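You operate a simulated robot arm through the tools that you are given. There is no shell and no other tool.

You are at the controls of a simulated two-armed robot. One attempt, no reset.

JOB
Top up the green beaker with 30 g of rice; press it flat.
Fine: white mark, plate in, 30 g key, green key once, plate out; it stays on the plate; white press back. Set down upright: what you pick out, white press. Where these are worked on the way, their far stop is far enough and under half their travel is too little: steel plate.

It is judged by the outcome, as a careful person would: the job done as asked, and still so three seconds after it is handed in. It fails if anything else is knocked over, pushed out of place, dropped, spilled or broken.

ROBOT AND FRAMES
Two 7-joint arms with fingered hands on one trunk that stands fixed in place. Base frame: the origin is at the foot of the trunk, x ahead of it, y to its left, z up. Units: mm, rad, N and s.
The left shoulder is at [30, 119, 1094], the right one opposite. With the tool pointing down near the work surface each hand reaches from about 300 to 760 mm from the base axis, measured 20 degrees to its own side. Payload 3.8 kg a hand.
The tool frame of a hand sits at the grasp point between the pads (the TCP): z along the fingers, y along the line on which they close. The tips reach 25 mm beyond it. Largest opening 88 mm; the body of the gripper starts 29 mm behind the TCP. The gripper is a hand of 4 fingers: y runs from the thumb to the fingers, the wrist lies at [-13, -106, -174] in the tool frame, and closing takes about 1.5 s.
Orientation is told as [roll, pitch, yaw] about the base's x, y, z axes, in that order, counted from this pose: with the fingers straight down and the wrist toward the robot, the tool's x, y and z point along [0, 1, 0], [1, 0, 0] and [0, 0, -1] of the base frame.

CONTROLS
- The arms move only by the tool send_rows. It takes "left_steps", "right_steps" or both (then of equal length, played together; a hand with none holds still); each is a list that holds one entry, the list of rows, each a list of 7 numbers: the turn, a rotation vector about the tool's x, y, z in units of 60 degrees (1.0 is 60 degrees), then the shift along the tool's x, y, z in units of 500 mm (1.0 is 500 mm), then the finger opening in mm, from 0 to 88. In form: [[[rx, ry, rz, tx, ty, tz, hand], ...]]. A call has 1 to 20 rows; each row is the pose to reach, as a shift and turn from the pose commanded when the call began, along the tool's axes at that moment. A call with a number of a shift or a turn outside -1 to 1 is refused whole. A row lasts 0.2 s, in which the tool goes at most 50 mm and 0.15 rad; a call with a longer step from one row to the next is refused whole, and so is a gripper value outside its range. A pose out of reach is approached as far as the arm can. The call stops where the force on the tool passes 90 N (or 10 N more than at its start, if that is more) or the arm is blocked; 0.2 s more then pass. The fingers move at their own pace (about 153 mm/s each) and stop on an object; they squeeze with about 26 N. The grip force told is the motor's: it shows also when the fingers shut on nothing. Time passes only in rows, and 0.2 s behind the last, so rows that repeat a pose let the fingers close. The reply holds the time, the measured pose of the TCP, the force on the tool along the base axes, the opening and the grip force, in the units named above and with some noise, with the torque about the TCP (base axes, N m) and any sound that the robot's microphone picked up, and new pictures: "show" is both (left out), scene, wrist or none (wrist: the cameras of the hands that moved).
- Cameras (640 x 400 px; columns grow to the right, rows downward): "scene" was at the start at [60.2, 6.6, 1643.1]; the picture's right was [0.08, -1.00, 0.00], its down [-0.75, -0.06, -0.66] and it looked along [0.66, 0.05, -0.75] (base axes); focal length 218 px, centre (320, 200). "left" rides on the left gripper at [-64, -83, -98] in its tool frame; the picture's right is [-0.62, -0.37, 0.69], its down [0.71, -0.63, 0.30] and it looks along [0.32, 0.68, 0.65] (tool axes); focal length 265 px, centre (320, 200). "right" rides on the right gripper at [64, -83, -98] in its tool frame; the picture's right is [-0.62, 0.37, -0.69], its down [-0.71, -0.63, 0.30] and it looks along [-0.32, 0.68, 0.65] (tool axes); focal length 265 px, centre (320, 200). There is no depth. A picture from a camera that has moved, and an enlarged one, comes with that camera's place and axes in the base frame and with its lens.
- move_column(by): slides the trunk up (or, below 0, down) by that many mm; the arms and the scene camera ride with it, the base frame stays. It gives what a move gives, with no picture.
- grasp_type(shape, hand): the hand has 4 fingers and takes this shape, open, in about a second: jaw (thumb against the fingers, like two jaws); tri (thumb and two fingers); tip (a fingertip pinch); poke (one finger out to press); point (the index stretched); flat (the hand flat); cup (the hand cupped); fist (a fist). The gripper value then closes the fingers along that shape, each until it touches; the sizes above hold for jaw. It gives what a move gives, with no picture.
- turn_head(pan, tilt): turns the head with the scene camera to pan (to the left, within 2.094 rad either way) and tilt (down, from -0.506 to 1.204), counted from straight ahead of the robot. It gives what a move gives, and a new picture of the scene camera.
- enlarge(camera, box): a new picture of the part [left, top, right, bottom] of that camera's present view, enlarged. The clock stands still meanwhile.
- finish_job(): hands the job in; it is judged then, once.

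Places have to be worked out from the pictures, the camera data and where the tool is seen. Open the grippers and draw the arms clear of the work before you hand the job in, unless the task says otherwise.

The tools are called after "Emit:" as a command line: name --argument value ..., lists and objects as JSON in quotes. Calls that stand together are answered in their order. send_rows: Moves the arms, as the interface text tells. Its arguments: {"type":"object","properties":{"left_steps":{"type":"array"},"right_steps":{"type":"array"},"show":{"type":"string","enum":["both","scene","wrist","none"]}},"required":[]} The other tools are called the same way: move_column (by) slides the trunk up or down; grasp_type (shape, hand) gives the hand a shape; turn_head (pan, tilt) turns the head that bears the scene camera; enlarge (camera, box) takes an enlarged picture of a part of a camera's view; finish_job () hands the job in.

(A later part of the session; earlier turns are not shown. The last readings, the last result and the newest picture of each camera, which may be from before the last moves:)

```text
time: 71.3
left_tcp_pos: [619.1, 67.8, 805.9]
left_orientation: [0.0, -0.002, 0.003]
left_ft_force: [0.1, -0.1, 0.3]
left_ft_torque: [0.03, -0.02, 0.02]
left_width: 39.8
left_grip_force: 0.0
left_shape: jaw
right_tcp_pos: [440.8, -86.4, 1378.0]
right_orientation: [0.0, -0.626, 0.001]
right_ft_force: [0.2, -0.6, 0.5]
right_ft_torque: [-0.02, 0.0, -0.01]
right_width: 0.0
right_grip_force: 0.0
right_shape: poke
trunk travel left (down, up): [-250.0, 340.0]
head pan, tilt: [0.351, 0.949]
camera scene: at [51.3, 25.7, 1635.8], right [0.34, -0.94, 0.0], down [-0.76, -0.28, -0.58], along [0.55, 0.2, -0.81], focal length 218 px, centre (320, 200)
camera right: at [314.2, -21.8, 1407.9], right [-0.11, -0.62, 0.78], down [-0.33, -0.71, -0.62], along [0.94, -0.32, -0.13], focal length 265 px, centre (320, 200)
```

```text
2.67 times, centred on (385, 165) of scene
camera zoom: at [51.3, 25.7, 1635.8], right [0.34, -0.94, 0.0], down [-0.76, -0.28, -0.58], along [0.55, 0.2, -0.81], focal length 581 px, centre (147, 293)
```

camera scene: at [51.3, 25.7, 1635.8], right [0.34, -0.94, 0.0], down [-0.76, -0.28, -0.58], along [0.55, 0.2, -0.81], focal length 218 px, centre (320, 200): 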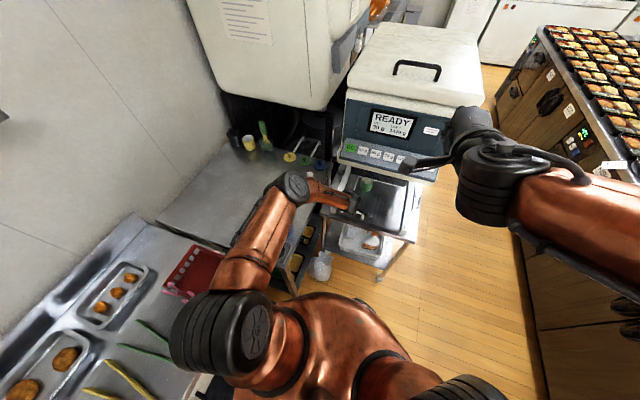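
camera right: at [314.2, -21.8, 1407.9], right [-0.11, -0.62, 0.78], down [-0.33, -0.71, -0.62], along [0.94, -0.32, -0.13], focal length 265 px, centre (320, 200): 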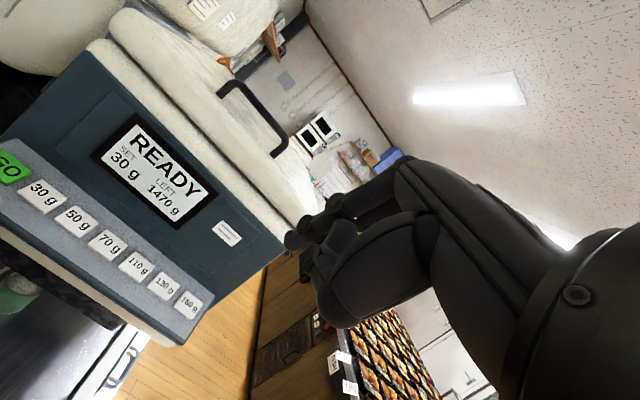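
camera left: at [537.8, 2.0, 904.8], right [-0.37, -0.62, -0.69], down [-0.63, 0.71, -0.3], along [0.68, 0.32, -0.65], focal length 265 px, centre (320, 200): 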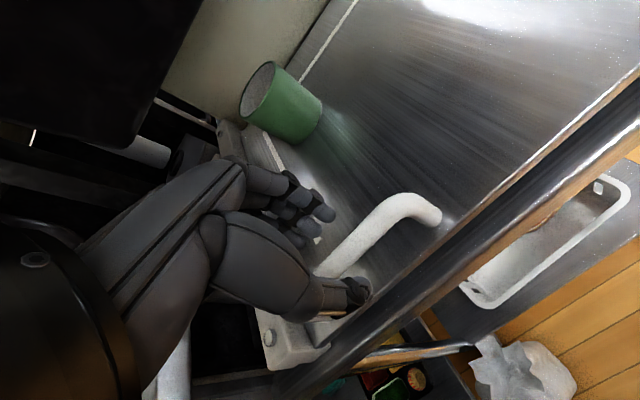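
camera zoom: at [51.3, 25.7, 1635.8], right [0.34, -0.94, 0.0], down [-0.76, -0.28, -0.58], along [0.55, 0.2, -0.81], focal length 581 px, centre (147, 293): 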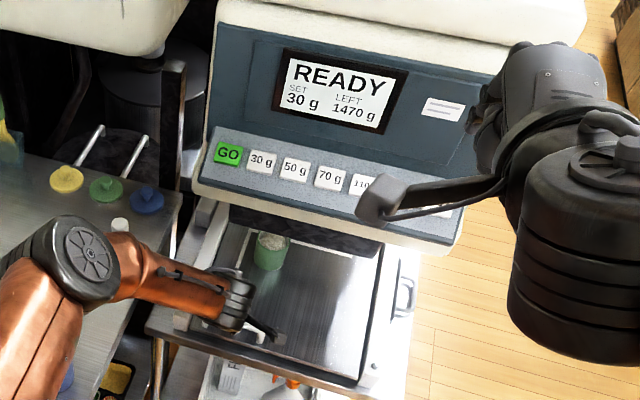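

Serving finished: 1470 g left, READY. Now closing the left hand on the handle again.

Emit:
send_rows --left_steps '[[[0, 0, 0, 0, 0, 0, 30], [0, 0, 0, 0, 0, 0, 20], [0, 0, 0, 0, 0, 0, 10], [0, 0, 0, 0, 0, 0, 4], [0, 0, 0, 0, 0, 0, 4], [0, 0, 0, 0, 0, 0, 4]]]' --show "wrist"

```text
time: 72.7
left_tcp_pos: [618.7, 65.6, 805.6]
left_orientation: [0.001, -0.004, 0.0]
left_ft_force: [-3.9, -0.9, 1.8]
left_ft_torque: [-0.03, 0.16, 0.03]
left_width: 4.7
left_grip_force: 0.1
left_shape: jaw
right_tcp_pos: [438.9, -86.6, 1378.5]
right_orientation: [0.0, -0.628, -0.001]
right_ft_force: [0.4, 0.0, -0.1]
right_ft_torque: [0.03, 0.01, -0.01]
right_width: 0.0
right_grip_force: 0.0
right_shape: poke
trunk travel left (down, up): [-250.0, 340.0]
head pan, tilt: [0.351, 0.949]
camera left: at [537.0, 1.7, 905.3], right [-0.37, -0.62, -0.69], down [-0.63, 0.71, -0.3], along [0.68, 0.32, -0.65], focal length 265 px, centre (320, 200)
```

left: 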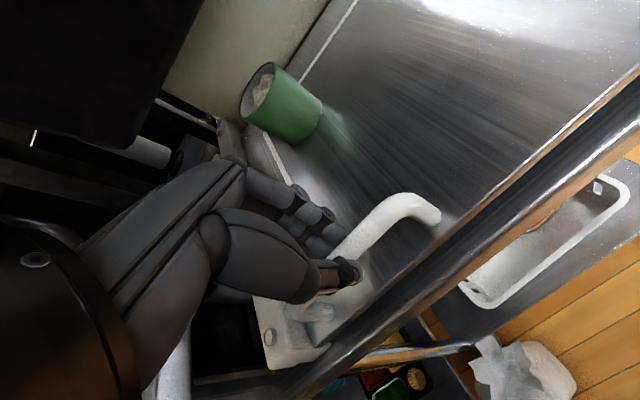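

Width reads 4.7 without grip force yet, so I'll command it tighter and hold a moment.

Emit:
send_rows --left_steps '[[[0, 0, 0, 0, 0, 0, 0], [0, 0, 0, 0, 0, 0, 0], [0, 0, 0, 0, 0, 0, 0], [0, 0, 0, 0, 0, 0, 0]]]' --show "none"

Emit:
enlarge --camera "left" --box '[240, 140, 460, 340]'

```text
time: 73.7
left_tcp_pos: [619.2, 66.9, 806.9]
left_orientation: [-0.001, 0.0, 0.0]
left_ft_force: [-4.5, -1.2, 4.8]
left_ft_torque: [0.02, 0.16, -0.06]
left_width: 2.7
left_grip_force: 26.0
left_shape: jaw
right_tcp_pos: [437.2, -86.9, 1378.3]
right_orientation: [0.0, -0.629, 0.0]
right_ft_force: [0.0, 0.2, -0.6]
right_ft_torque: [0.03, 0.02, 0.0]
right_width: 0.1
right_grip_force: 0.1
right_shape: poke
trunk travel left (down, up): [-250.0, 340.0]
head pan, tilt: [0.351, 0.949]
```

```text
2.00 times, centred on (350, 240) of left
camera zoom: at [537.0, 1.8, 905.6], right [-0.37, -0.62, -0.69], down [-0.63, 0.71, -0.3], along [0.68, 0.32, -0.65], focal length 531 px, centre (260, 120)
```

zoom: 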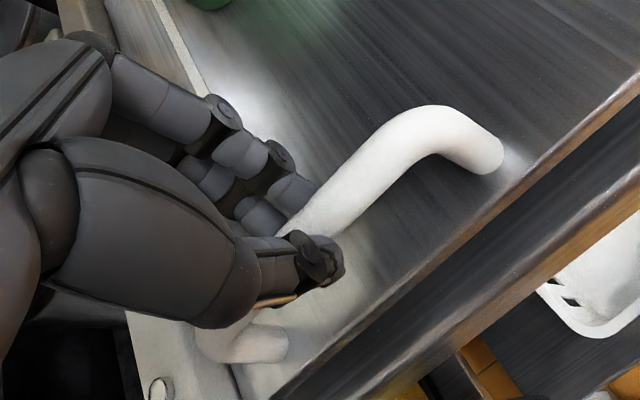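

Grip is 26 N around the bar. Pulling the plate out smoothly, first 110 mm.

Emit:
send_rows --left_steps '[[[0, 0, 0, 0, -0.004, 0, 0], [0, 0, 0, 0, -0.012, 0, 0], [0, 0, 0, 0, -0.026, 0, 0], [0, 0, 0, 0, -0.044, 0, 0], [0, 0, 0, 0, -0.064, 0, 0], [0, 0, 0, 0, -0.086, 0, 0], [0, 0, 0, 0, -0.108, 0, 0], [0, 0, 0, 0, -0.13, 0, 0], [0, 0, 0, 0, -0.152, 0, 0], [0, 0, 0, 0, -0.174, 0, 0], [0, 0, 0, 0, -0.194, 0, 0], [0, 0, 0, 0, -0.208, 0, 0], [0, 0, 0, 0, -0.216, 0, 0], [0, 0, 0, 0, -0.22, 0, 0]]]' --show "both"

```text
time: 76.7
left_tcp_pos: [510.1, 66.2, 806.7]
left_orientation: [-0.001, -0.002, 0.0]
left_ft_force: [1.5, 0.7, 17.7]
left_ft_torque: [0.08, 0.01, -0.09]
left_width: 2.6
left_grip_force: 25.9
left_shape: jaw
right_tcp_pos: [438.6, -86.0, 1378.8]
right_orientation: [0.0, -0.629, 0.001]
right_ft_force: [0.9, -0.1, 0.4]
right_ft_torque: [-0.03, 0.02, -0.04]
right_width: 0.0
right_grip_force: 0.1
right_shape: poke
trunk travel left (down, up): [-250.0, 340.0]
head pan, tilt: [0.351, 0.949]
camera scene: at [49.1, 25.2, 1636.0], right [0.34, -0.94, 0.0], down [-0.76, -0.28, -0.58], along [0.55, 0.2, -0.81], focal length 218 px, centre (320, 200)
camera left: at [426.9, 1.6, 905.0], right [-0.37, -0.62, -0.69], down [-0.63, 0.71, -0.31], along [0.69, 0.32, -0.65], focal length 265 px, centre (320, 200)
```

scene: 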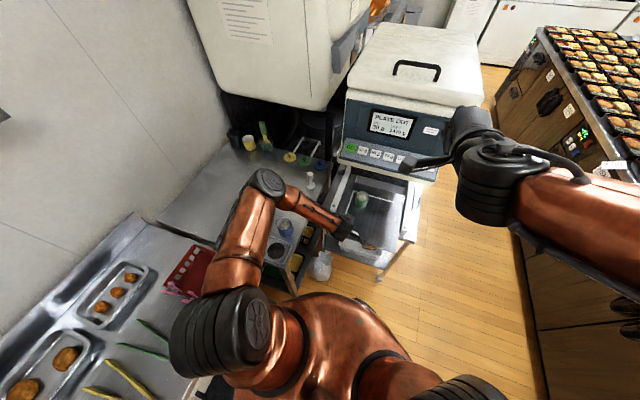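
left: 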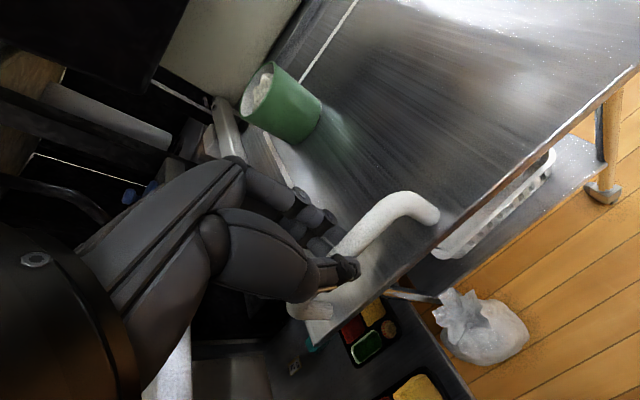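

The plate follows, beaker steady, display back to PLATE OUT. Continuing 125 mm more.

Emit:
send_rows --left_steps '[[[0, 0, 0, 0, -0.004, 0, 0], [0, 0, 0, 0, -0.012, 0, 0], [0, 0, 0, 0, -0.026, 0, 0], [0, 0, 0, 0, -0.044, 0, 0], [0, 0, 0, 0, -0.064, 0, 0], [0, 0, 0, 0, -0.086, 0, 0], [0, 0, 0, 0, -0.108, 0, 0], [0, 0, 0, 0, -0.13, 0, 0], [0, 0, 0, 0, -0.152, 0, 0], [0, 0, 0, 0, -0.174, 0, 0], [0, 0, 0, 0, -0.196, 0, 0], [0, 0, 0, 0, -0.216, 0, 0], [0, 0, 0, 0, -0.232, 0, 0], [0, 0, 0, 0, -0.244, 0, 0], [0, 0, 0, 0, -0.25, 0, 0], [0, 0, 0, 0, -0.25, 0, 0]]]' --show "both"

```text
time: 80.1
left_tcp_pos: [382.7, 67.0, 807.1]
left_orientation: [0.0, 0.001, 0.0]
left_ft_force: [-1.1, -4.0, 12.9]
left_ft_torque: [-0.04, 0.06, -0.05]
left_width: 3.1
left_grip_force: 26.1
left_shape: jaw
right_tcp_pos: [438.1, -87.3, 1379.3]
right_orientation: [-0.001, -0.628, -0.001]
right_ft_force: [-0.2, 0.4, 0.1]
right_ft_torque: [0.0, 0.0, 0.03]
right_width: 0.1
right_grip_force: 0.1
right_shape: poke
trunk travel left (down, up): [-250.0, 340.0]
head pan, tilt: [0.351, 0.949]
camera scene: at [49.5, 24.4, 1635.9], right [0.34, -0.94, 0.0], down [-0.76, -0.28, -0.58], along [0.55, 0.2, -0.81], focal length 218 px, centre (320, 200)
camera left: at [301.6, 2.2, 905.5], right [-0.37, -0.62, -0.69], down [-0.63, 0.71, -0.3], along [0.68, 0.32, -0.65], focal length 265 px, centre (320, 200)
```

scene: 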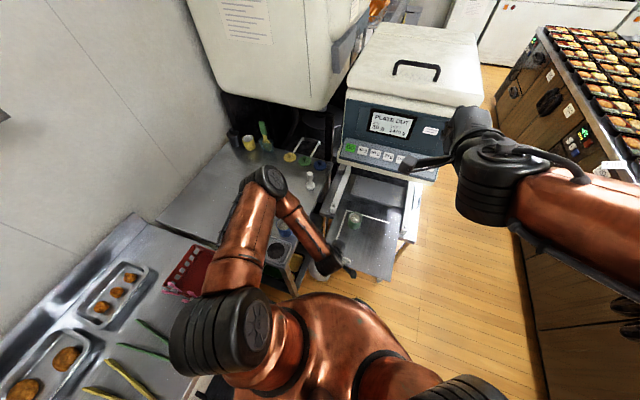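
left: 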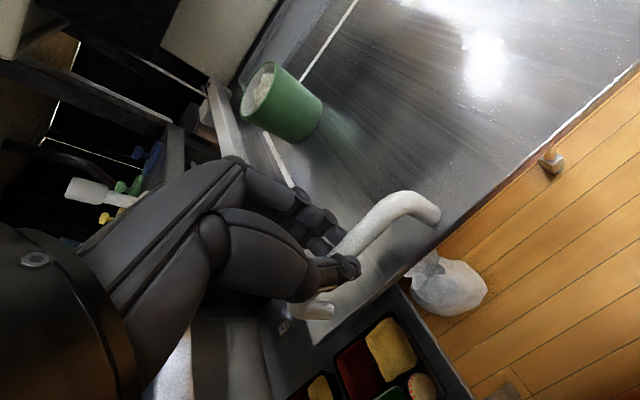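

About 19 mm remains to the original out position. Pulling slowly to the outer stop.

Emit:
send_rows --left_steps '[[[0, 0, 0, 0, -0.006, 0, 0], [0, 0, 0, 0, -0.014, 0, 0], [0, 0, 0, 0, -0.022, 0, 0], [0, 0, 0, 0, -0.03, 0, 0], [0, 0, 0, 0, -0.036, 0, 0], [0, 0, 0, 0, -0.04, 0, 0], [0, 0, 0, 0, -0.04, 0, 0]]]' --show "none"

```text
time: 81.7
left_tcp_pos: [364.1, 66.0, 807.8]
left_orientation: [-0.001, -0.003, -0.001]
left_ft_force: [5.1, -1.5, 15.0]
left_ft_torque: [0.01, -0.08, -0.08]
left_width: 2.9
left_grip_force: 25.9
left_shape: jaw
right_tcp_pos: [440.2, -86.0, 1377.1]
right_orientation: [0.0, -0.629, -0.001]
right_ft_force: [-0.2, -0.5, 1.0]
right_ft_torque: [-0.04, -0.02, -0.03]
right_width: 0.0
right_grip_force: 0.0
right_shape: poke
trunk travel left (down, up): [-250.0, 340.0]
head pan, tilt: [0.351, 0.949]
```

At x=364 with the pull force starting to rise; a further 3 mm to confirm the stop.

Emit:
send_rows --left_steps '[[[0, 0, 0, 0, -0.003, 0, 0], [0, 0, 0, 0, -0.006, 0, 0], [0, 0, 0, 0, -0.006, 0, 0]]]' --show "none"

```text
time: 82.5
left_tcp_pos: [360.3, 67.0, 806.2]
left_orientation: [0.001, -0.002, -0.001]
left_ft_force: [4.8, 0.7, 18.5]
left_ft_torque: [0.07, -0.04, -0.08]
left_width: 3.4
left_grip_force: 25.8
left_shape: jaw
right_tcp_pos: [440.2, -86.4, 1380.2]
right_orientation: [0.0, -0.629, 0.0]
right_ft_force: [0.0, 1.4, 1.0]
right_ft_torque: [0.02, -0.01, -0.02]
right_width: 0.0
right_grip_force: 0.0
right_shape: poke
trunk travel left (down, up): [-250.0, 340.0]
head pan, tilt: [0.351, 0.949]
```

Emit:
send_rows --left_steps '[[[0, 0, 0, 0, -0.003, 0, 0], [0, 0, 0, 0, -0.006, 0, 0], [0, 0, 0, 0, -0.006, 0, 0]]]' --show "wrist"

Emit:
enlarge --camera "scene" --box '[300, 170, 430, 300]'

```text
time: 83.3
left_tcp_pos: [359.6, 68.1, 806.4]
left_orientation: [0.0, 0.0, 0.001]
left_ft_force: [3.9, 0.5, 17.0]
left_ft_torque: [0.04, -0.09, -0.09]
left_width: 3.4
left_grip_force: 25.7
left_shape: jaw
right_tcp_pos: [439.4, -87.3, 1378.4]
right_orientation: [-0.001, -0.628, 0.0]
right_ft_force: [-0.2, 0.2, 0.2]
right_ft_torque: [0.04, 0.0, -0.01]
right_width: 0.0
right_grip_force: 0.0
right_shape: poke
trunk travel left (down, up): [-250.0, 340.0]
head pan, tilt: [0.351, 0.949]
camera left: at [276.4, 1.9, 905.2], right [-0.37, -0.62, -0.69], down [-0.63, 0.71, -0.3], along [0.68, 0.32, -0.65], focal length 265 px, centre (320, 200)
```

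left: 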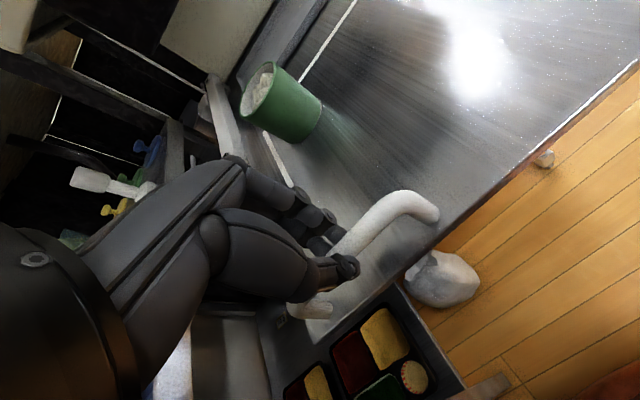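

```text
3.08 times, centred on (365, 235) of scene
camera zoom: at [50.1, 25.0, 1635.9], right [0.34, -0.94, 0.0], down [-0.76, -0.28, -0.58], along [0.55, 0.2, -0.81], focal length 671 px, centre (182, 92)
```

zoom: 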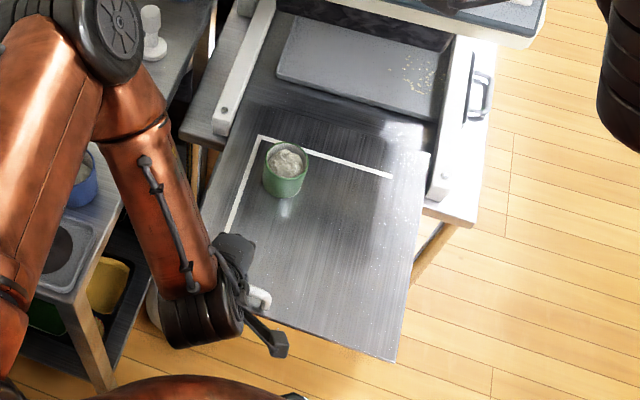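

The handle, hand and beaker sit in the wrist view just as at the first grasp, so the plate is fully out (a few mm past where it started). Opening the hand and lifting off the handle.

Emit:
send_rows --left_steps '[[[0, 0, 0, 0, 0.004, 0, 10], [0, 0, 0, 0, 0.004, 0, 30], [0, 0, 0, 0, 0.004, 0, 50], [0, 0, 0, 0, 0.004, 0, 70], [0, 0, 0, 0, 0.004, 0, 70], [0, 0, 0, 0, 0.004, -0.06, 70], [0, 0, 0, 0, 0.004, -0.14, 70], [0, 0, 0, 0, 0.004, -0.22, 70], [0, 0, 0, 0, 0.004, -0.3, 70], [0, 0, 0, 0, 0.004, -0.34, 70], [0, 0, 0, 0, 0.004, -0.34, 70]]]' --show "both"

Emit:
enlarge --camera "scene" --box '[260, 130, 430, 300]'

Emit:
enlarge --camera "left" --box '[240, 60, 440, 220]'

```text
time: 85.7
left_tcp_pos: [359.6, 68.1, 977.4]
left_orientation: [0.0, 0.001, 0.0]
left_ft_force: [0.3, -0.3, 0.4]
left_ft_torque: [0.0, -0.01, 0.01]
left_width: 69.8
left_grip_force: 0.0
left_shape: jaw
right_tcp_pos: [440.9, -85.8, 1377.2]
right_orientation: [-0.001, -0.628, -0.001]
right_ft_force: [0.1, 0.5, -0.3]
right_ft_torque: [0.01, 0.02, -0.04]
right_width: 0.0
right_grip_force: 0.0
right_shape: poke
trunk travel left (down, up): [-250.0, 340.0]
head pan, tilt: [0.351, 0.949]
camera scene: at [50.8, 25.4, 1635.8], right [0.34, -0.94, 0.0], down [-0.76, -0.28, -0.58], along [0.55, 0.2, -0.81], focal length 218 px, centre (320, 200)
camera left: at [278.3, 3.9, 1074.6], right [-0.37, -0.62, -0.69], down [-0.63, 0.71, -0.3], along [0.68, 0.32, -0.65], focal length 265 px, centre (320, 200)
```

scene: 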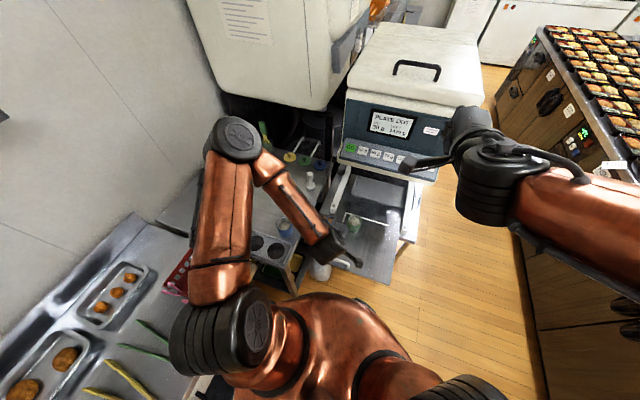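
left: 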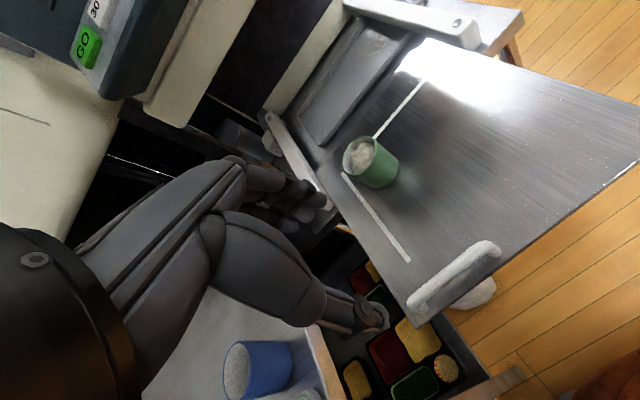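

```text
2.35 times, centred on (345, 215) of scene
camera zoom: at [50.8, 25.4, 1635.8], right [0.34, -0.94, 0.0], down [-0.76, -0.28, -0.58], along [0.55, 0.2, -0.81], focal length 513 px, centre (261, 165)
```

zoom: 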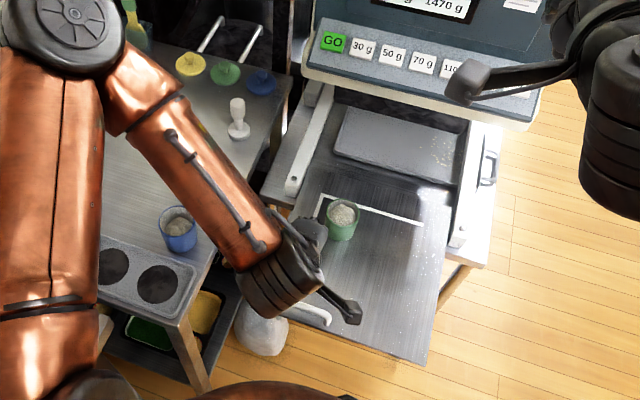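

```text
2.50 times, centred on (340, 140) of left
camera zoom: at [278.3, 3.9, 1074.6], right [-0.37, -0.62, -0.69], down [-0.63, 0.71, -0.3], along [0.68, 0.32, -0.65], focal length 664 px, centre (270, 350)
```

zoom: 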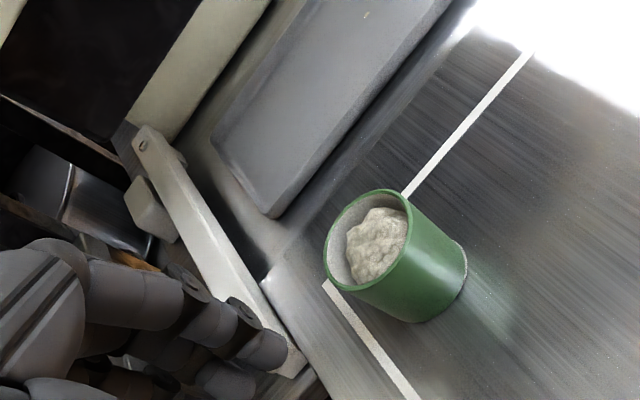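

The beaker holds a heap of fresh rice and stands on its mark. Now for the white press near (655, 294): I'll go to a point short of it, high above the table, and re-measure.

Emit:
send_rows --left_steps '[[[0, 0, 0, 0.03, 0.02, -0.03, 80], [0, 0, 0, 0.09, 0.06, -0.06, 84], [0, 0, 0, 0.16, 0.11, -0.07, 88], [0, 0, 0, 0.23, 0.16, -0.07, 88], [0, 0, 0, 0.3, 0.22, -0.07, 88], [0, 0, 0, 0.36, 0.28, -0.07, 88], [0, 0, 0, 0.41, 0.34, -0.07, 88], [0, 0, 0, 0.44, 0.39, -0.07, 88], [0, 0, 0, 0.444, 0.41, -0.07, 88], [0, 0, 0, 0.444, 0.41, -0.07, 88]]]' --show "both"

Emit:
enlarge --camera "left" --box '[280, 140, 500, 320]'

Emit:
enlarge --camera "scene" --box '[260, 130, 360, 220]'

```text
time: 87.9
left_tcp_pos: [566.8, 288.7, 1012.8]
left_orientation: [-0.001, 0.001, -0.001]
left_ft_force: [0.1, 0.0, -0.6]
left_ft_torque: [0.01, 0.04, 0.02]
left_width: 87.6
left_grip_force: 0.0
left_shape: jaw
right_tcp_pos: [439.8, -88.0, 1377.7]
right_orientation: [0.001, -0.627, 0.001]
right_ft_force: [-0.4, 0.3, 0.0]
right_ft_torque: [-0.01, -0.01, 0.01]
right_width: 0.0
right_grip_force: 0.1
right_shape: poke
trunk travel left (down, up): [-250.0, 340.0]
head pan, tilt: [0.351, 0.949]
camera scene: at [50.6, 25.5, 1635.8], right [0.34, -0.94, 0.0], down [-0.76, -0.28, -0.58], along [0.55, 0.2, -0.81], focal length 218 px, centre (320, 200)
camera left: at [484.9, 224.1, 1111.0], right [-0.37, -0.62, -0.69], down [-0.63, 0.71, -0.3], along [0.68, 0.32, -0.65], focal length 265 px, centre (320, 200)
```

scene: 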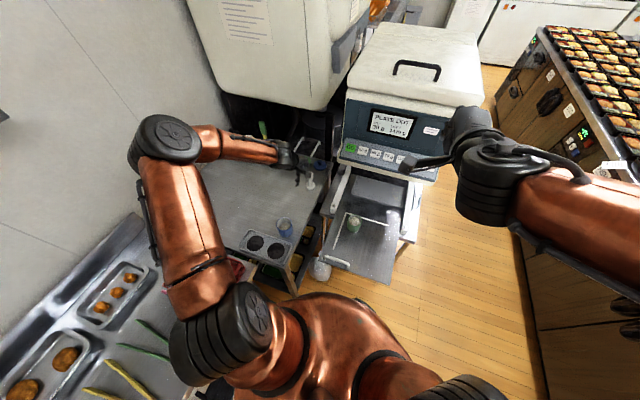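
left: 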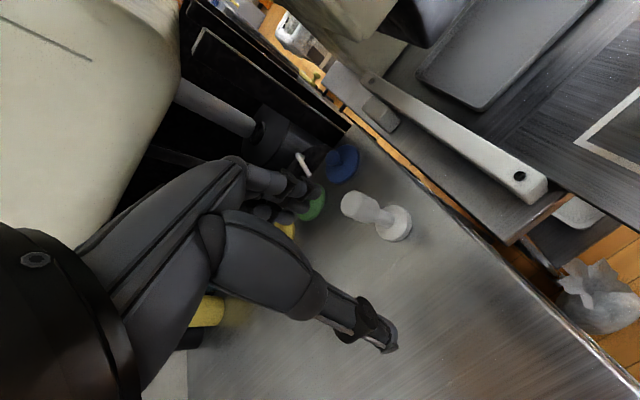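

```text
2.22 times, centred on (390, 230) of left
camera zoom: at [484.9, 224.1, 1111.0], right [-0.37, -0.62, -0.69], down [-0.63, 0.71, -0.3], along [0.68, 0.32, -0.65], focal length 590 px, centre (164, 133)
```

zoom: 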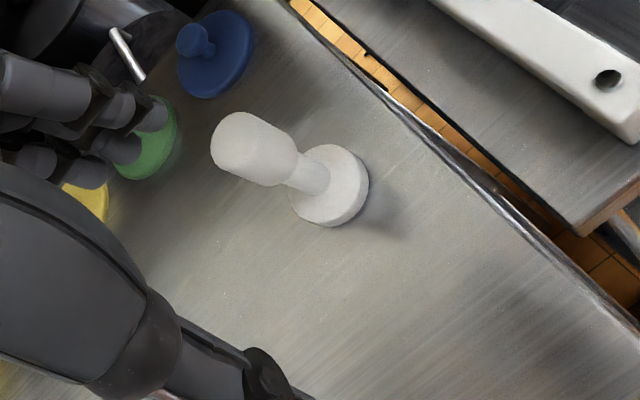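

```text
4.44 times, centred on (310, 175) of scene
camera zoom: at [50.6, 25.5, 1635.8], right [0.34, -0.94, 0.0], down [-0.76, -0.28, -0.58], along [0.55, 0.2, -0.81], focal length 969 px, centre (364, 311)
```

zoom: 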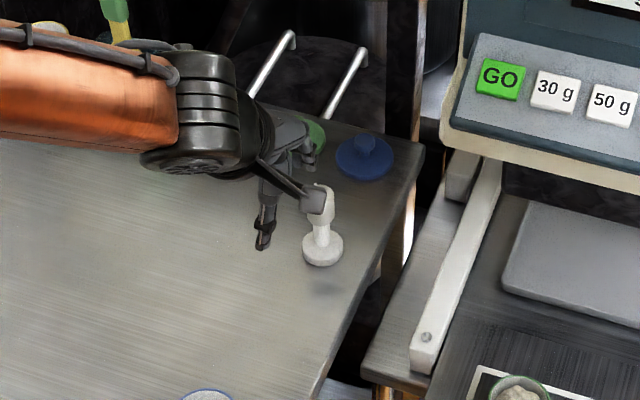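

The press axis measures about (653, 293), base on the table at z≈826, knob between z≈875 and 915. Moving above it at z≈985.

Emit:
send_rows --left_steps '[[[0, 0, 0, 0.003, 0.05, 0.01, 88], [0, 0, 0, 0.006, 0.11, 0.025, 88], [0, 0, 0, 0.009, 0.16, 0.045, 88], [0, 0, 0, 0.009, 0.172, 0.055, 88], [0, 0, 0, 0.009, 0.172, 0.055, 88]]]' --show "wrist"

Emit:
enlarge --camera "left" --box '[280, 180, 460, 340]'

Emit:
enlarge --camera "scene" --box '[260, 130, 360, 220]'

```text
time: 89.1
left_tcp_pos: [650.4, 293.4, 984.4]
left_orientation: [0.0, 0.001, 0.001]
left_ft_force: [-0.1, 0.3, 0.5]
left_ft_torque: [0.04, -0.02, -0.01]
left_width: 87.5
left_grip_force: 0.2
left_shape: jaw
right_tcp_pos: [439.4, -86.1, 1378.4]
right_orientation: [-0.001, -0.629, 0.0]
right_ft_force: [0.9, -0.4, 0.2]
right_ft_torque: [-0.01, -0.04, 0.02]
right_width: 0.1
right_grip_force: 0.1
right_shape: poke
trunk travel left (down, up): [-250.0, 340.0]
head pan, tilt: [0.351, 0.949]
camera left: at [570.5, 228.5, 1082.6], right [-0.37, -0.62, -0.69], down [-0.63, 0.71, -0.3], along [0.68, 0.32, -0.65], focal length 265 px, centre (320, 200)
```

left: 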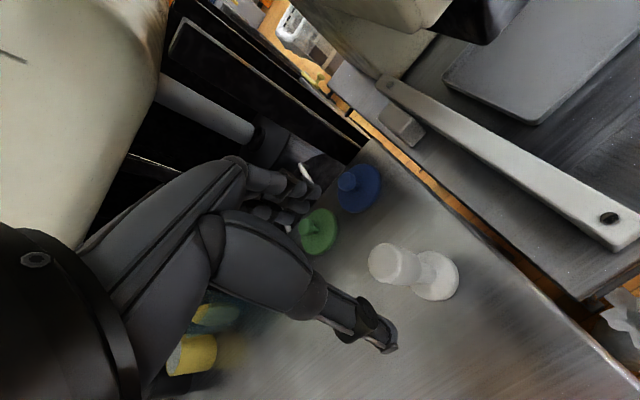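

```text
2.50 times, centred on (370, 260) of left
camera zoom: at [570.5, 228.5, 1082.6], right [-0.37, -0.62, -0.69], down [-0.63, 0.71, -0.3], along [0.68, 0.32, -0.65], focal length 664 px, centre (195, 50)
```

zoom: 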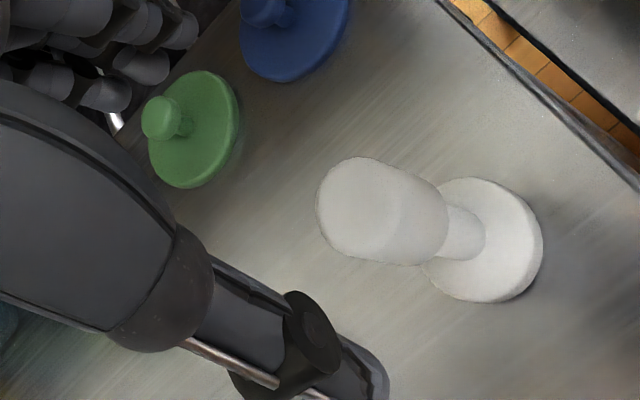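

```text
4.44 times, centred on (310, 175) of scene
camera zoom: at [50.8, 25.3, 1635.8], right [0.34, -0.94, 0.0], down [-0.76, -0.28, -0.58], along [0.55, 0.2, -0.81], focal length 969 px, centre (364, 311)
```

zoom: 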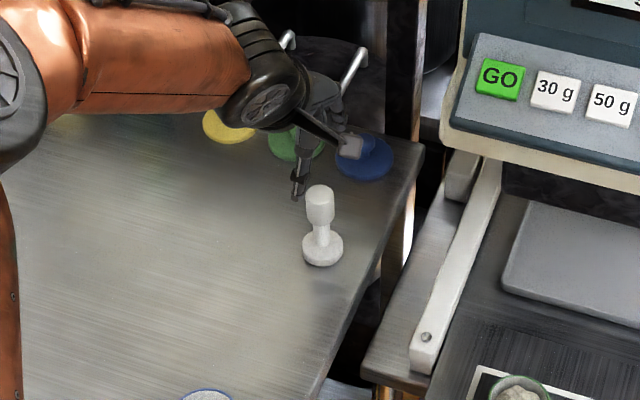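

Press axis refined to about (653, 291.7), knob top at z≈916. I'll centre over it and descend to z≈925 first.

Emit:
send_rows --left_steps '[[[0, 0, 0, -0.003, 0.005, 0.03, 88], [0, 0, 0, -0.003, 0.005, 0.07, 88], [0, 0, 0, -0.003, 0.005, 0.11, 88], [0, 0, 0, -0.003, 0.005, 0.12, 88], [0, 0, 0, -0.003, 0.005, 0.12, 88]]]' --show "wrist"

Emit:
enlarge --camera "left" --box '[260, 160, 460, 340]'

```text
time: 90.3
left_tcp_pos: [652.6, 292.2, 924.0]
left_orientation: [0.001, 0.002, 0.0]
left_ft_force: [-0.1, 0.1, -0.2]
left_ft_torque: [0.02, 0.0, 0.02]
left_width: 87.6
left_grip_force: 0.0
left_shape: jaw
right_tcp_pos: [439.9, -85.4, 1377.5]
right_orientation: [0.001, -0.629, 0.001]
right_ft_force: [-0.2, -1.0, -0.7]
right_ft_torque: [0.01, -0.03, 0.01]
right_width: 0.0
right_grip_force: 0.1
right_shape: poke
trunk travel left (down, up): [-250.0, 340.0]
head pan, tilt: [0.351, 0.949]
camera left: at [571.4, 226.9, 1023.1], right [-0.37, -0.62, -0.69], down [-0.63, 0.71, -0.3], along [0.68, 0.32, -0.65], focal length 265 px, centre (320, 200)
```

left: 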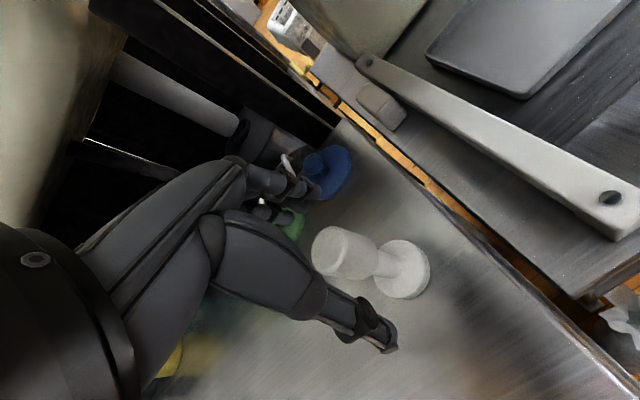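

```text
2.22 times, centred on (360, 250) of left
camera zoom: at [571.4, 226.9, 1023.1], right [-0.37, -0.62, -0.69], down [-0.63, 0.71, -0.3], along [0.68, 0.32, -0.65], focal length 590 px, centre (231, 89)
```

zoom: 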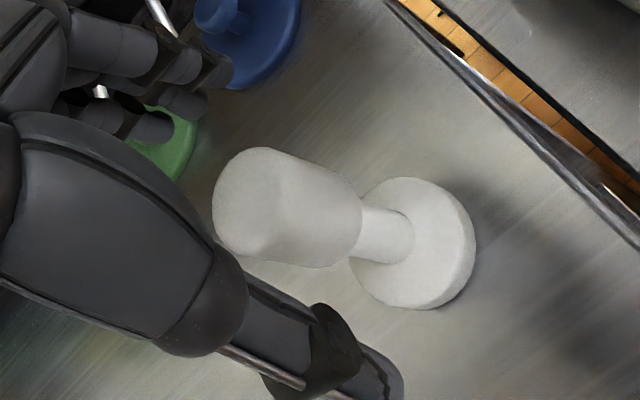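

The knob is centred between thumb and fingers. Descending 35 mm to z≈889.

Emit:
send_rows --left_steps '[[[0, 0, 0, -0.001, 0, 0.02, 88], [0, 0, 0, -0.001, 0, 0.045, 88], [0, 0, 0, -0.001, 0, 0.062, 88], [0, 0, 0, -0.001, 0, 0.07, 88], [0, 0, 0, -0.001, 0, 0.07, 88]]]' --show "wrist"

Emit:
enlarge --camera "left" --box '[240, 160, 440, 340]'

```text
time: 91.5
left_tcp_pos: [654.4, 290.2, 890.3]
left_orientation: [-0.002, -0.001, 0.001]
left_ft_force: [0.0, 0.0, -0.2]
left_ft_torque: [0.04, 0.02, 0.03]
left_width: 87.4
left_grip_force: 0.0
left_shape: jaw
right_tcp_pos: [440.1, -86.6, 1377.9]
right_orientation: [-0.001, -0.626, 0.0]
right_ft_force: [0.1, 0.1, -1.2]
right_ft_torque: [0.01, 0.03, -0.01]
right_width: 0.0
right_grip_force: 0.1
right_shape: poke
trunk travel left (down, up): [-250.0, 340.0]
head pan, tilt: [0.351, 0.949]
camera left: at [572.0, 226.7, 988.5], right [-0.37, -0.62, -0.69], down [-0.63, 0.71, -0.3], along [0.68, 0.32, -0.65], focal length 265 px, centre (320, 200)
```

left: 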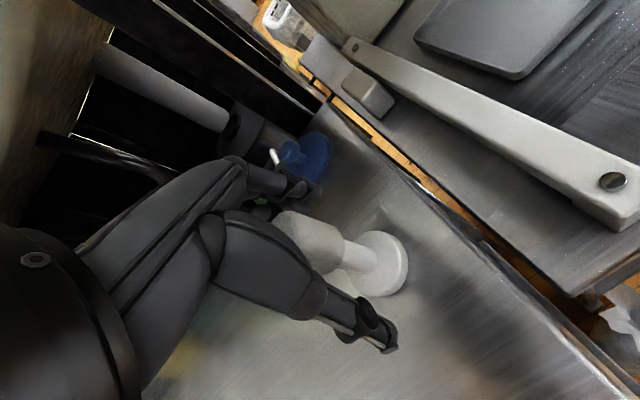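

```text
2.22 times, centred on (340, 250) of left
camera zoom: at [572.0, 226.7, 988.5], right [-0.37, -0.62, -0.69], down [-0.63, 0.71, -0.3], along [0.68, 0.32, -0.65], focal length 590 px, centre (276, 89)
```

zoom: 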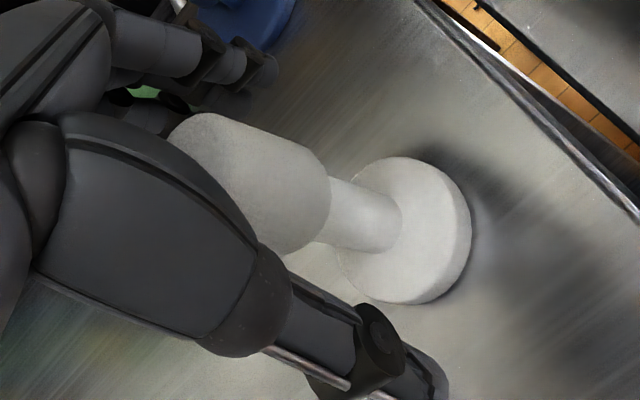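

The TCP lies right at the middle of the knob with no contact yet. Closing gently on it.

Emit:
send_rows --left_steps '[[[0, 0, 0, 0, 0, 0, 76], [0, 0, 0, 0, 0, 0, 66], [0, 0, 0, 0, 0, 0, 56], [0, 0, 0, 0, 0, 0, 48], [0, 0, 0, 0, 0, 0, 40], [0, 0, 0, 0, 0, 0, 34], [0, 0, 0, 0, 0, 0, 28], [0, 0, 0, 0, 0, 0, 22], [0, 0, 0, 0, 0, 0, 16], [0, 0, 0, 0, 0, 0, 10], [0, 0, 0, 0, 0, 0, 10], [0, 0, 0, 0, 0, 0, 10]]]' --show "wrist"

Emit:
enlarge --camera "left" --box '[240, 160, 440, 340]'

```text
time: 94.1
left_tcp_pos: [654.2, 291.1, 889.8]
left_orientation: [-0.001, -0.002, 0.001]
left_ft_force: [0.2, 1.0, -2.0]
left_ft_torque: [-0.01, -0.03, -0.01]
left_width: 20.1
left_grip_force: 25.3
left_shape: jaw
right_tcp_pos: [440.1, -87.0, 1377.3]
right_orientation: [0.001, -0.628, 0.0]
right_ft_force: [0.2, 0.3, 0.2]
right_ft_torque: [0.0, 0.01, 0.0]
right_width: 0.0
right_grip_force: 0.1
right_shape: poke
trunk travel left (down, up): [-250.0, 340.0]
head pan, tilt: [0.351, 0.949]
camera left: at [572.1, 226.8, 988.6], right [-0.37, -0.62, -0.69], down [-0.63, 0.71, -0.3], along [0.68, 0.32, -0.65], focal length 265 px, centre (320, 200)
```

left: 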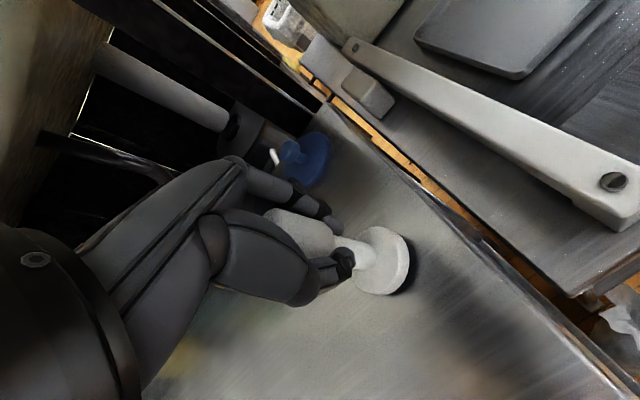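

```text
2.22 times, centred on (340, 250) of left
camera zoom: at [572.1, 226.8, 988.6], right [-0.37, -0.62, -0.69], down [-0.63, 0.71, -0.3], along [0.68, 0.32, -0.65], focal length 590 px, centre (276, 89)
```

zoom: 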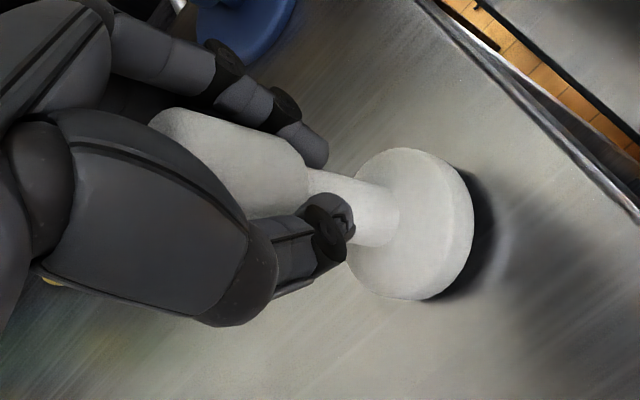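

Gripped at 20 mm with 25 N; the press seems to have drawn up slightly into the hand but looks upright. Lifting 40 mm slowly and checking.

Emit:
send_rows --left_steps '[[[0, 0, 0, 0, 0, -0.01, 10], [0, 0, 0, 0, 0, -0.03, 10], [0, 0, 0, 0, 0, -0.055, 10], [0, 0, 0, 0, 0, -0.075, 10], [0, 0, 0, 0, 0, -0.08, 10], [0, 0, 0, 0, 0, -0.08, 10]]]' --show "wrist"

Emit:
enlarge --camera "left" --box '[240, 160, 440, 340]'

Emit:
enlarge --camera "scene" --box '[260, 130, 360, 220]'

```text
time: 95.5
left_tcp_pos: [653.9, 290.1, 929.1]
left_orientation: [0.0, 0.001, -0.001]
left_ft_force: [0.0, 0.7, -1.5]
left_ft_torque: [0.0, -0.01, 0.04]
left_width: 19.9
left_grip_force: 25.9
left_shape: jaw
right_tcp_pos: [440.2, -86.1, 1377.8]
right_orientation: [0.001, -0.629, 0.0]
right_ft_force: [-0.4, -0.1, -0.1]
right_ft_torque: [0.01, 0.0, -0.01]
right_width: 0.0
right_grip_force: 0.1
right_shape: poke
trunk travel left (down, up): [-250.0, 340.0]
head pan, tilt: [0.351, 0.949]
camera left: at [572.0, 225.8, 1027.4], right [-0.37, -0.62, -0.69], down [-0.63, 0.71, -0.3], along [0.68, 0.32, -0.65], focal length 265 px, centre (320, 200)
```

left: 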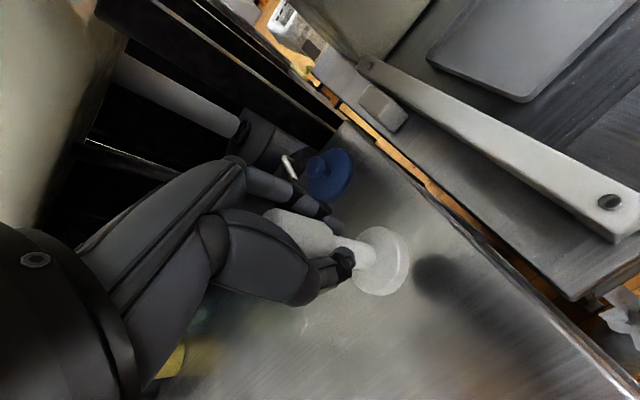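

```text
2.22 times, centred on (340, 250) of left
camera zoom: at [572.0, 225.8, 1027.4], right [-0.37, -0.62, -0.69], down [-0.63, 0.71, -0.3], along [0.68, 0.32, -0.65], focal length 590 px, centre (276, 89)
```

zoom: 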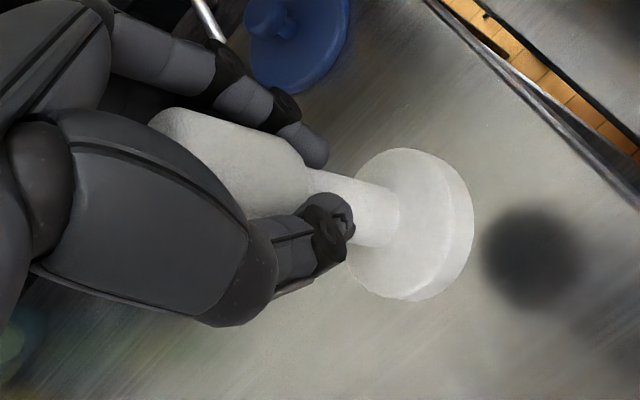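

```text
4.44 times, centred on (310, 175) of scene
camera zoom: at [50.9, 25.5, 1635.8], right [0.34, -0.94, 0.0], down [-0.76, -0.28, -0.58], along [0.55, 0.2, -0.81], focal length 969 px, centre (364, 311)
```

zoom: 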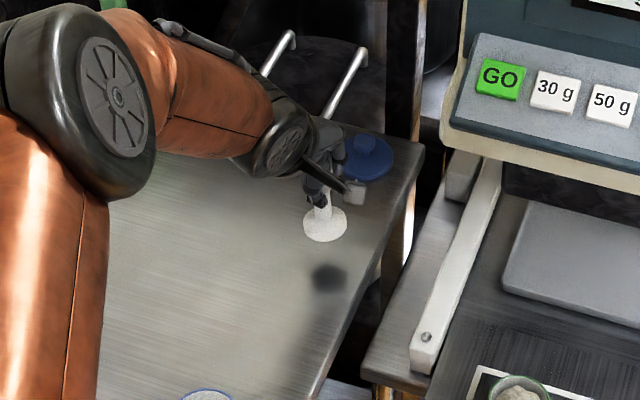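

The press hangs upright in the hand. Raising it more and moving back in x to 547 before crossing toward the beaker, to stay clear of the machine.

Emit:
send_rows --left_steps '[[[0, 0, 0, 0, -0.01, -0.03, 10], [0, 0, 0, 0, -0.04, -0.06, 10], [0, 0, 0, 0, -0.09, -0.07, 10], [0, 0, 0, 0, -0.14, -0.07, 10], [0, 0, 0, -0.02, -0.19, -0.07, 10], [0, 0, 0, -0.07, -0.21, -0.07, 10], [0, 0, 0, -0.13, -0.214, -0.07, 10], [0, 0, 0, -0.2, -0.214, -0.07, 10], [0, 0, 0, -0.27, -0.214, -0.07, 10], [0, 0, 0, -0.34, -0.214, -0.07, 10], [0, 0, 0, -0.4, -0.214, -0.07, 10], [0, 0, 0, -0.45, -0.214, -0.07, 10], [0, 0, 0, -0.48, -0.214, -0.07, 10], [0, 0, 0, -0.494, -0.214, -0.07, 10], [0, 0, 0, -0.494, -0.214, -0.07, 10]]]' --show "both"

Emit:
enlarge --camera "left" --box '[260, 160, 480, 340]'

Emit:
enlarge --camera "scene" --box '[310, 170, 410, 270]'

```text
time: 98.7
left_tcp_pos: [545.6, 44.7, 963.8]
left_orientation: [0.0, -0.001, -0.001]
left_ft_force: [0.1, -0.7, -2.2]
left_ft_torque: [0.01, 0.03, -0.01]
left_width: 19.9
left_grip_force: 26.3
left_shape: jaw
right_tcp_pos: [438.9, -85.6, 1378.8]
right_orientation: [0.0, -0.629, 0.001]
right_ft_force: [0.3, 0.6, 0.1]
right_ft_torque: [0.0, 0.01, 0.03]
right_width: 0.0
right_grip_force: 0.0
right_shape: poke
trunk travel left (down, up): [-250.0, 340.0]
head pan, tilt: [0.351, 0.949]
camera scene: at [50.9, 25.3, 1635.8], right [0.34, -0.94, 0.0], down [-0.76, -0.28, -0.58], along [0.55, 0.2, -0.81], focal length 218 px, centre (320, 200)
camera left: at [464.0, -20.1, 1062.8], right [-0.37, -0.62, -0.69], down [-0.63, 0.71, -0.3], along [0.68, 0.32, -0.65], focal length 265 px, centre (320, 200)
```

scene: 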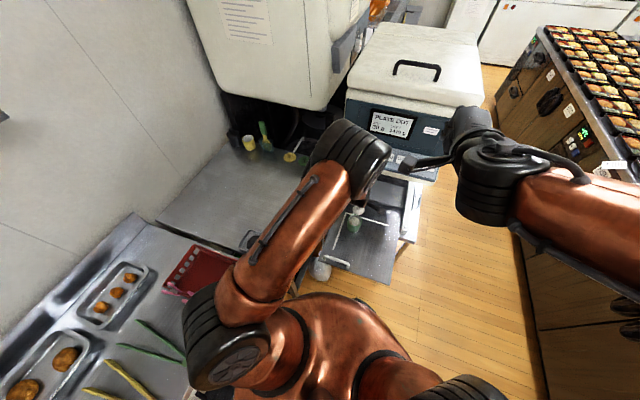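
left: 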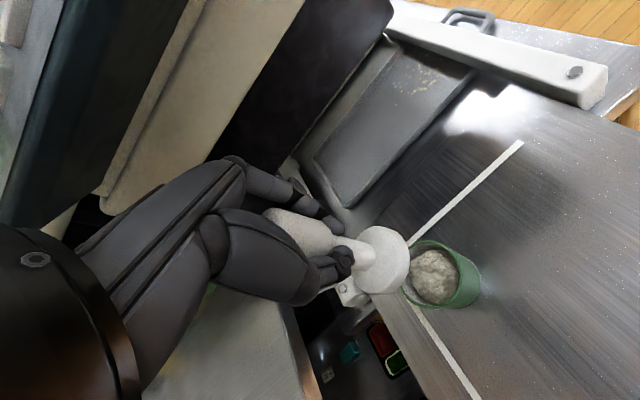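

```text
2.22 times, centred on (370, 250) of left
camera zoom: at [464.0, -20.1, 1062.8], right [-0.37, -0.62, -0.69], down [-0.63, 0.71, -0.3], along [0.68, 0.32, -0.65], focal length 590 px, centre (209, 89)
```

zoom: 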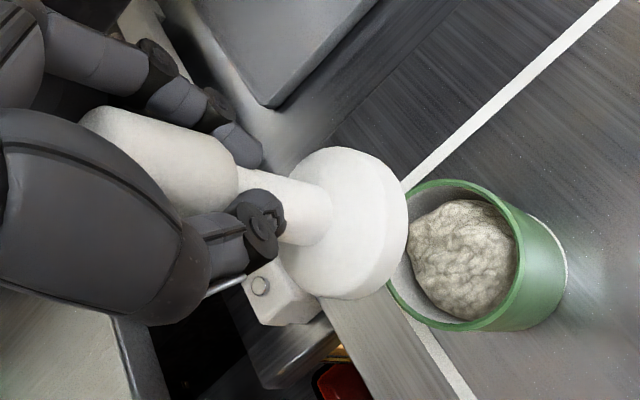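

```text
4.00 times, centred on (360, 220) of scene
camera zoom: at [50.9, 25.3, 1635.8], right [0.34, -0.94, 0.0], down [-0.76, -0.28, -0.58], along [0.55, 0.2, -0.81], focal length 872 px, centre (160, 120)
```

zoom: 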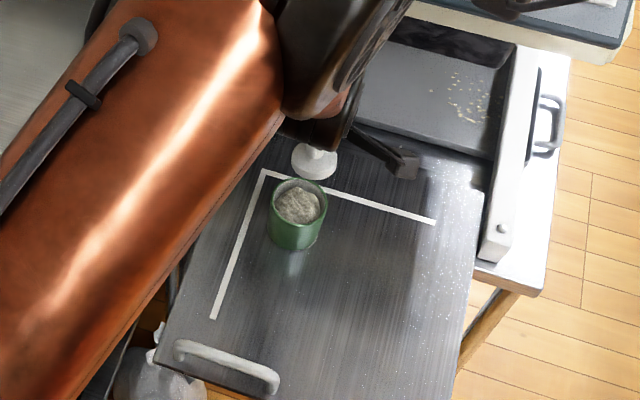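

The press is above the beaker but the two views disagree on the y offset by several mm. I'll zoom in closely on both to settle it before lowering.

Emit:
enlarge --camera "scene" --box '[335, 200, 375, 240]'

Emit:
enlarge --camera "left" --box '[360, 200, 500, 320]'

```text
10.00 times, centred on (355, 220) of scene
camera zoom: at [50.9, 25.3, 1635.8], right [0.34, -0.94, 0.0], down [-0.76, -0.28, -0.58], along [0.55, 0.2, -0.81], focal length 2180 px, centre (-30, 0)
```

zoom: 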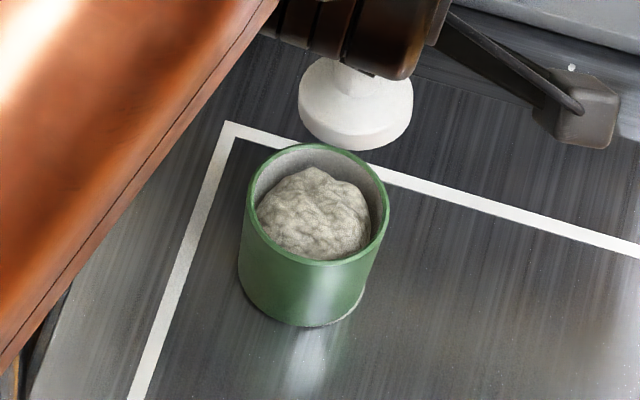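

```text
3.33 times, centred on (430, 260) of left
camera zoom: at [464.0, -20.1, 1062.8], right [-0.37, -0.62, -0.69], down [-0.63, 0.71, -0.3], along [0.68, 0.32, -0.65], focal length 885 px, centre (-47, 0)
```

zoom: 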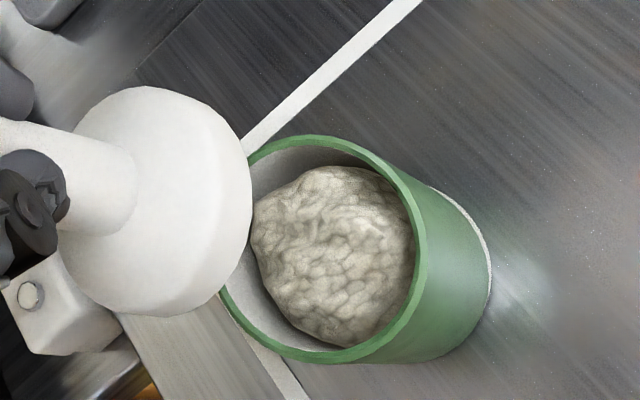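

Weighing both views, the beaker is about +2 mm in y and +0.5 mm in x from the press. I'll make that shift and lower until the press base is just above rim level, where depth ambiguity vanishes.

Emit:
send_rows --left_steps '[[[0, 0, 0, 0.004, 0.001, 0.02, 10], [0, 0, 0, 0.004, 0.001, 0.06, 10], [0, 0, 0, 0.004, 0.001, 0.1, 10], [0, 0, 0, 0.004, 0.001, 0.125, 10], [0, 0, 0, 0.004, 0.001, 0.135, 10], [0, 0, 0, 0.004, 0.001, 0.135, 10]]]' --show "wrist"

Emit:
enlarge --camera "scene" --box '[335, 200, 375, 240]'

Emit:
enlarge --camera "left" --box '[340, 180, 480, 320]'

```text
time: 100.1
left_tcp_pos: [548.1, 45.9, 896.0]
left_orientation: [0.0, -0.001, 0.001]
left_ft_force: [0.5, 0.7, -1.2]
left_ft_torque: [0.0, 0.0, -0.03]
left_width: 19.7
left_grip_force: 26.2
left_shape: jaw
right_tcp_pos: [440.0, -85.9, 1377.3]
right_orientation: [-0.001, -0.627, -0.001]
right_ft_force: [0.9, 0.5, 0.1]
right_ft_torque: [0.01, -0.03, 0.01]
right_width: 0.0
right_grip_force: 0.0
right_shape: poke
trunk travel left (down, up): [-250.0, 340.0]
head pan, tilt: [0.351, 0.949]
camera left: at [466.5, -18.7, 994.7], right [-0.37, -0.62, -0.69], down [-0.63, 0.71, -0.3], along [0.68, 0.32, -0.65], focal length 265 px, centre (320, 200)
```

left: 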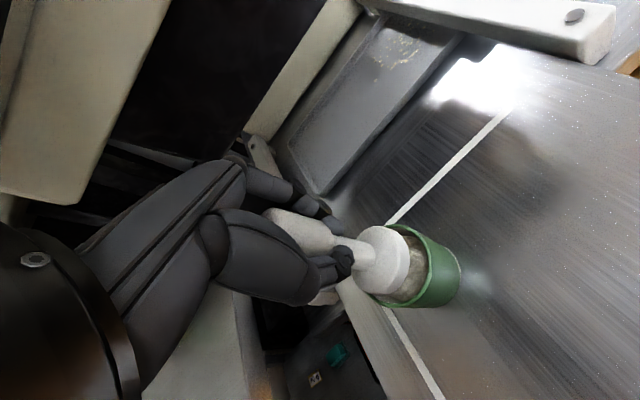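

```text
10.00 times, centred on (355, 220) of scene
camera zoom: at [50.9, 25.2, 1635.8], right [0.34, -0.94, 0.0], down [-0.76, -0.28, -0.58], along [0.55, 0.2, -0.81], focal length 2180 px, centre (-30, 0)
```

zoom: 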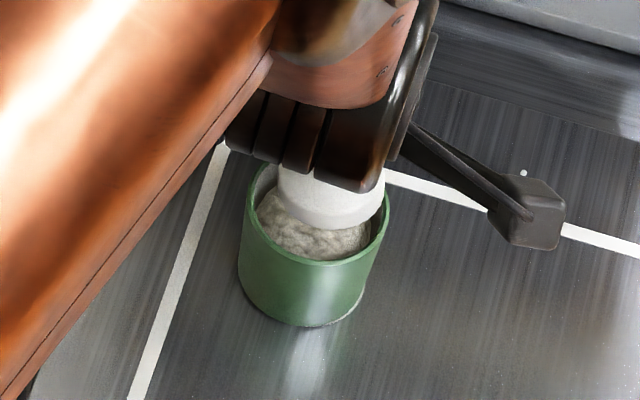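

```text
2.86 times, centred on (410, 250) of left
camera zoom: at [466.5, -18.7, 994.7], right [-0.37, -0.62, -0.69], down [-0.63, 0.71, -0.3], along [0.68, 0.32, -0.65], focal length 758 px, centre (63, 57)
```

zoom: 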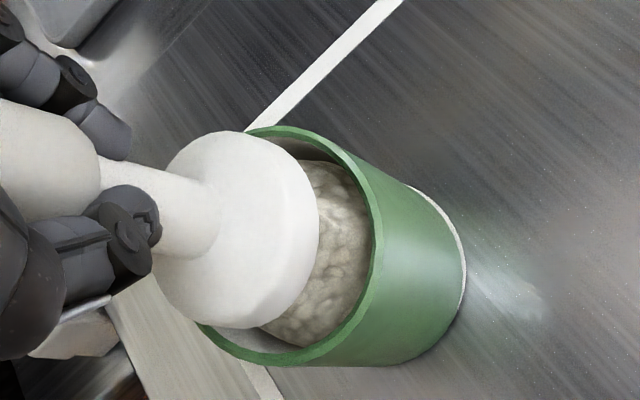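

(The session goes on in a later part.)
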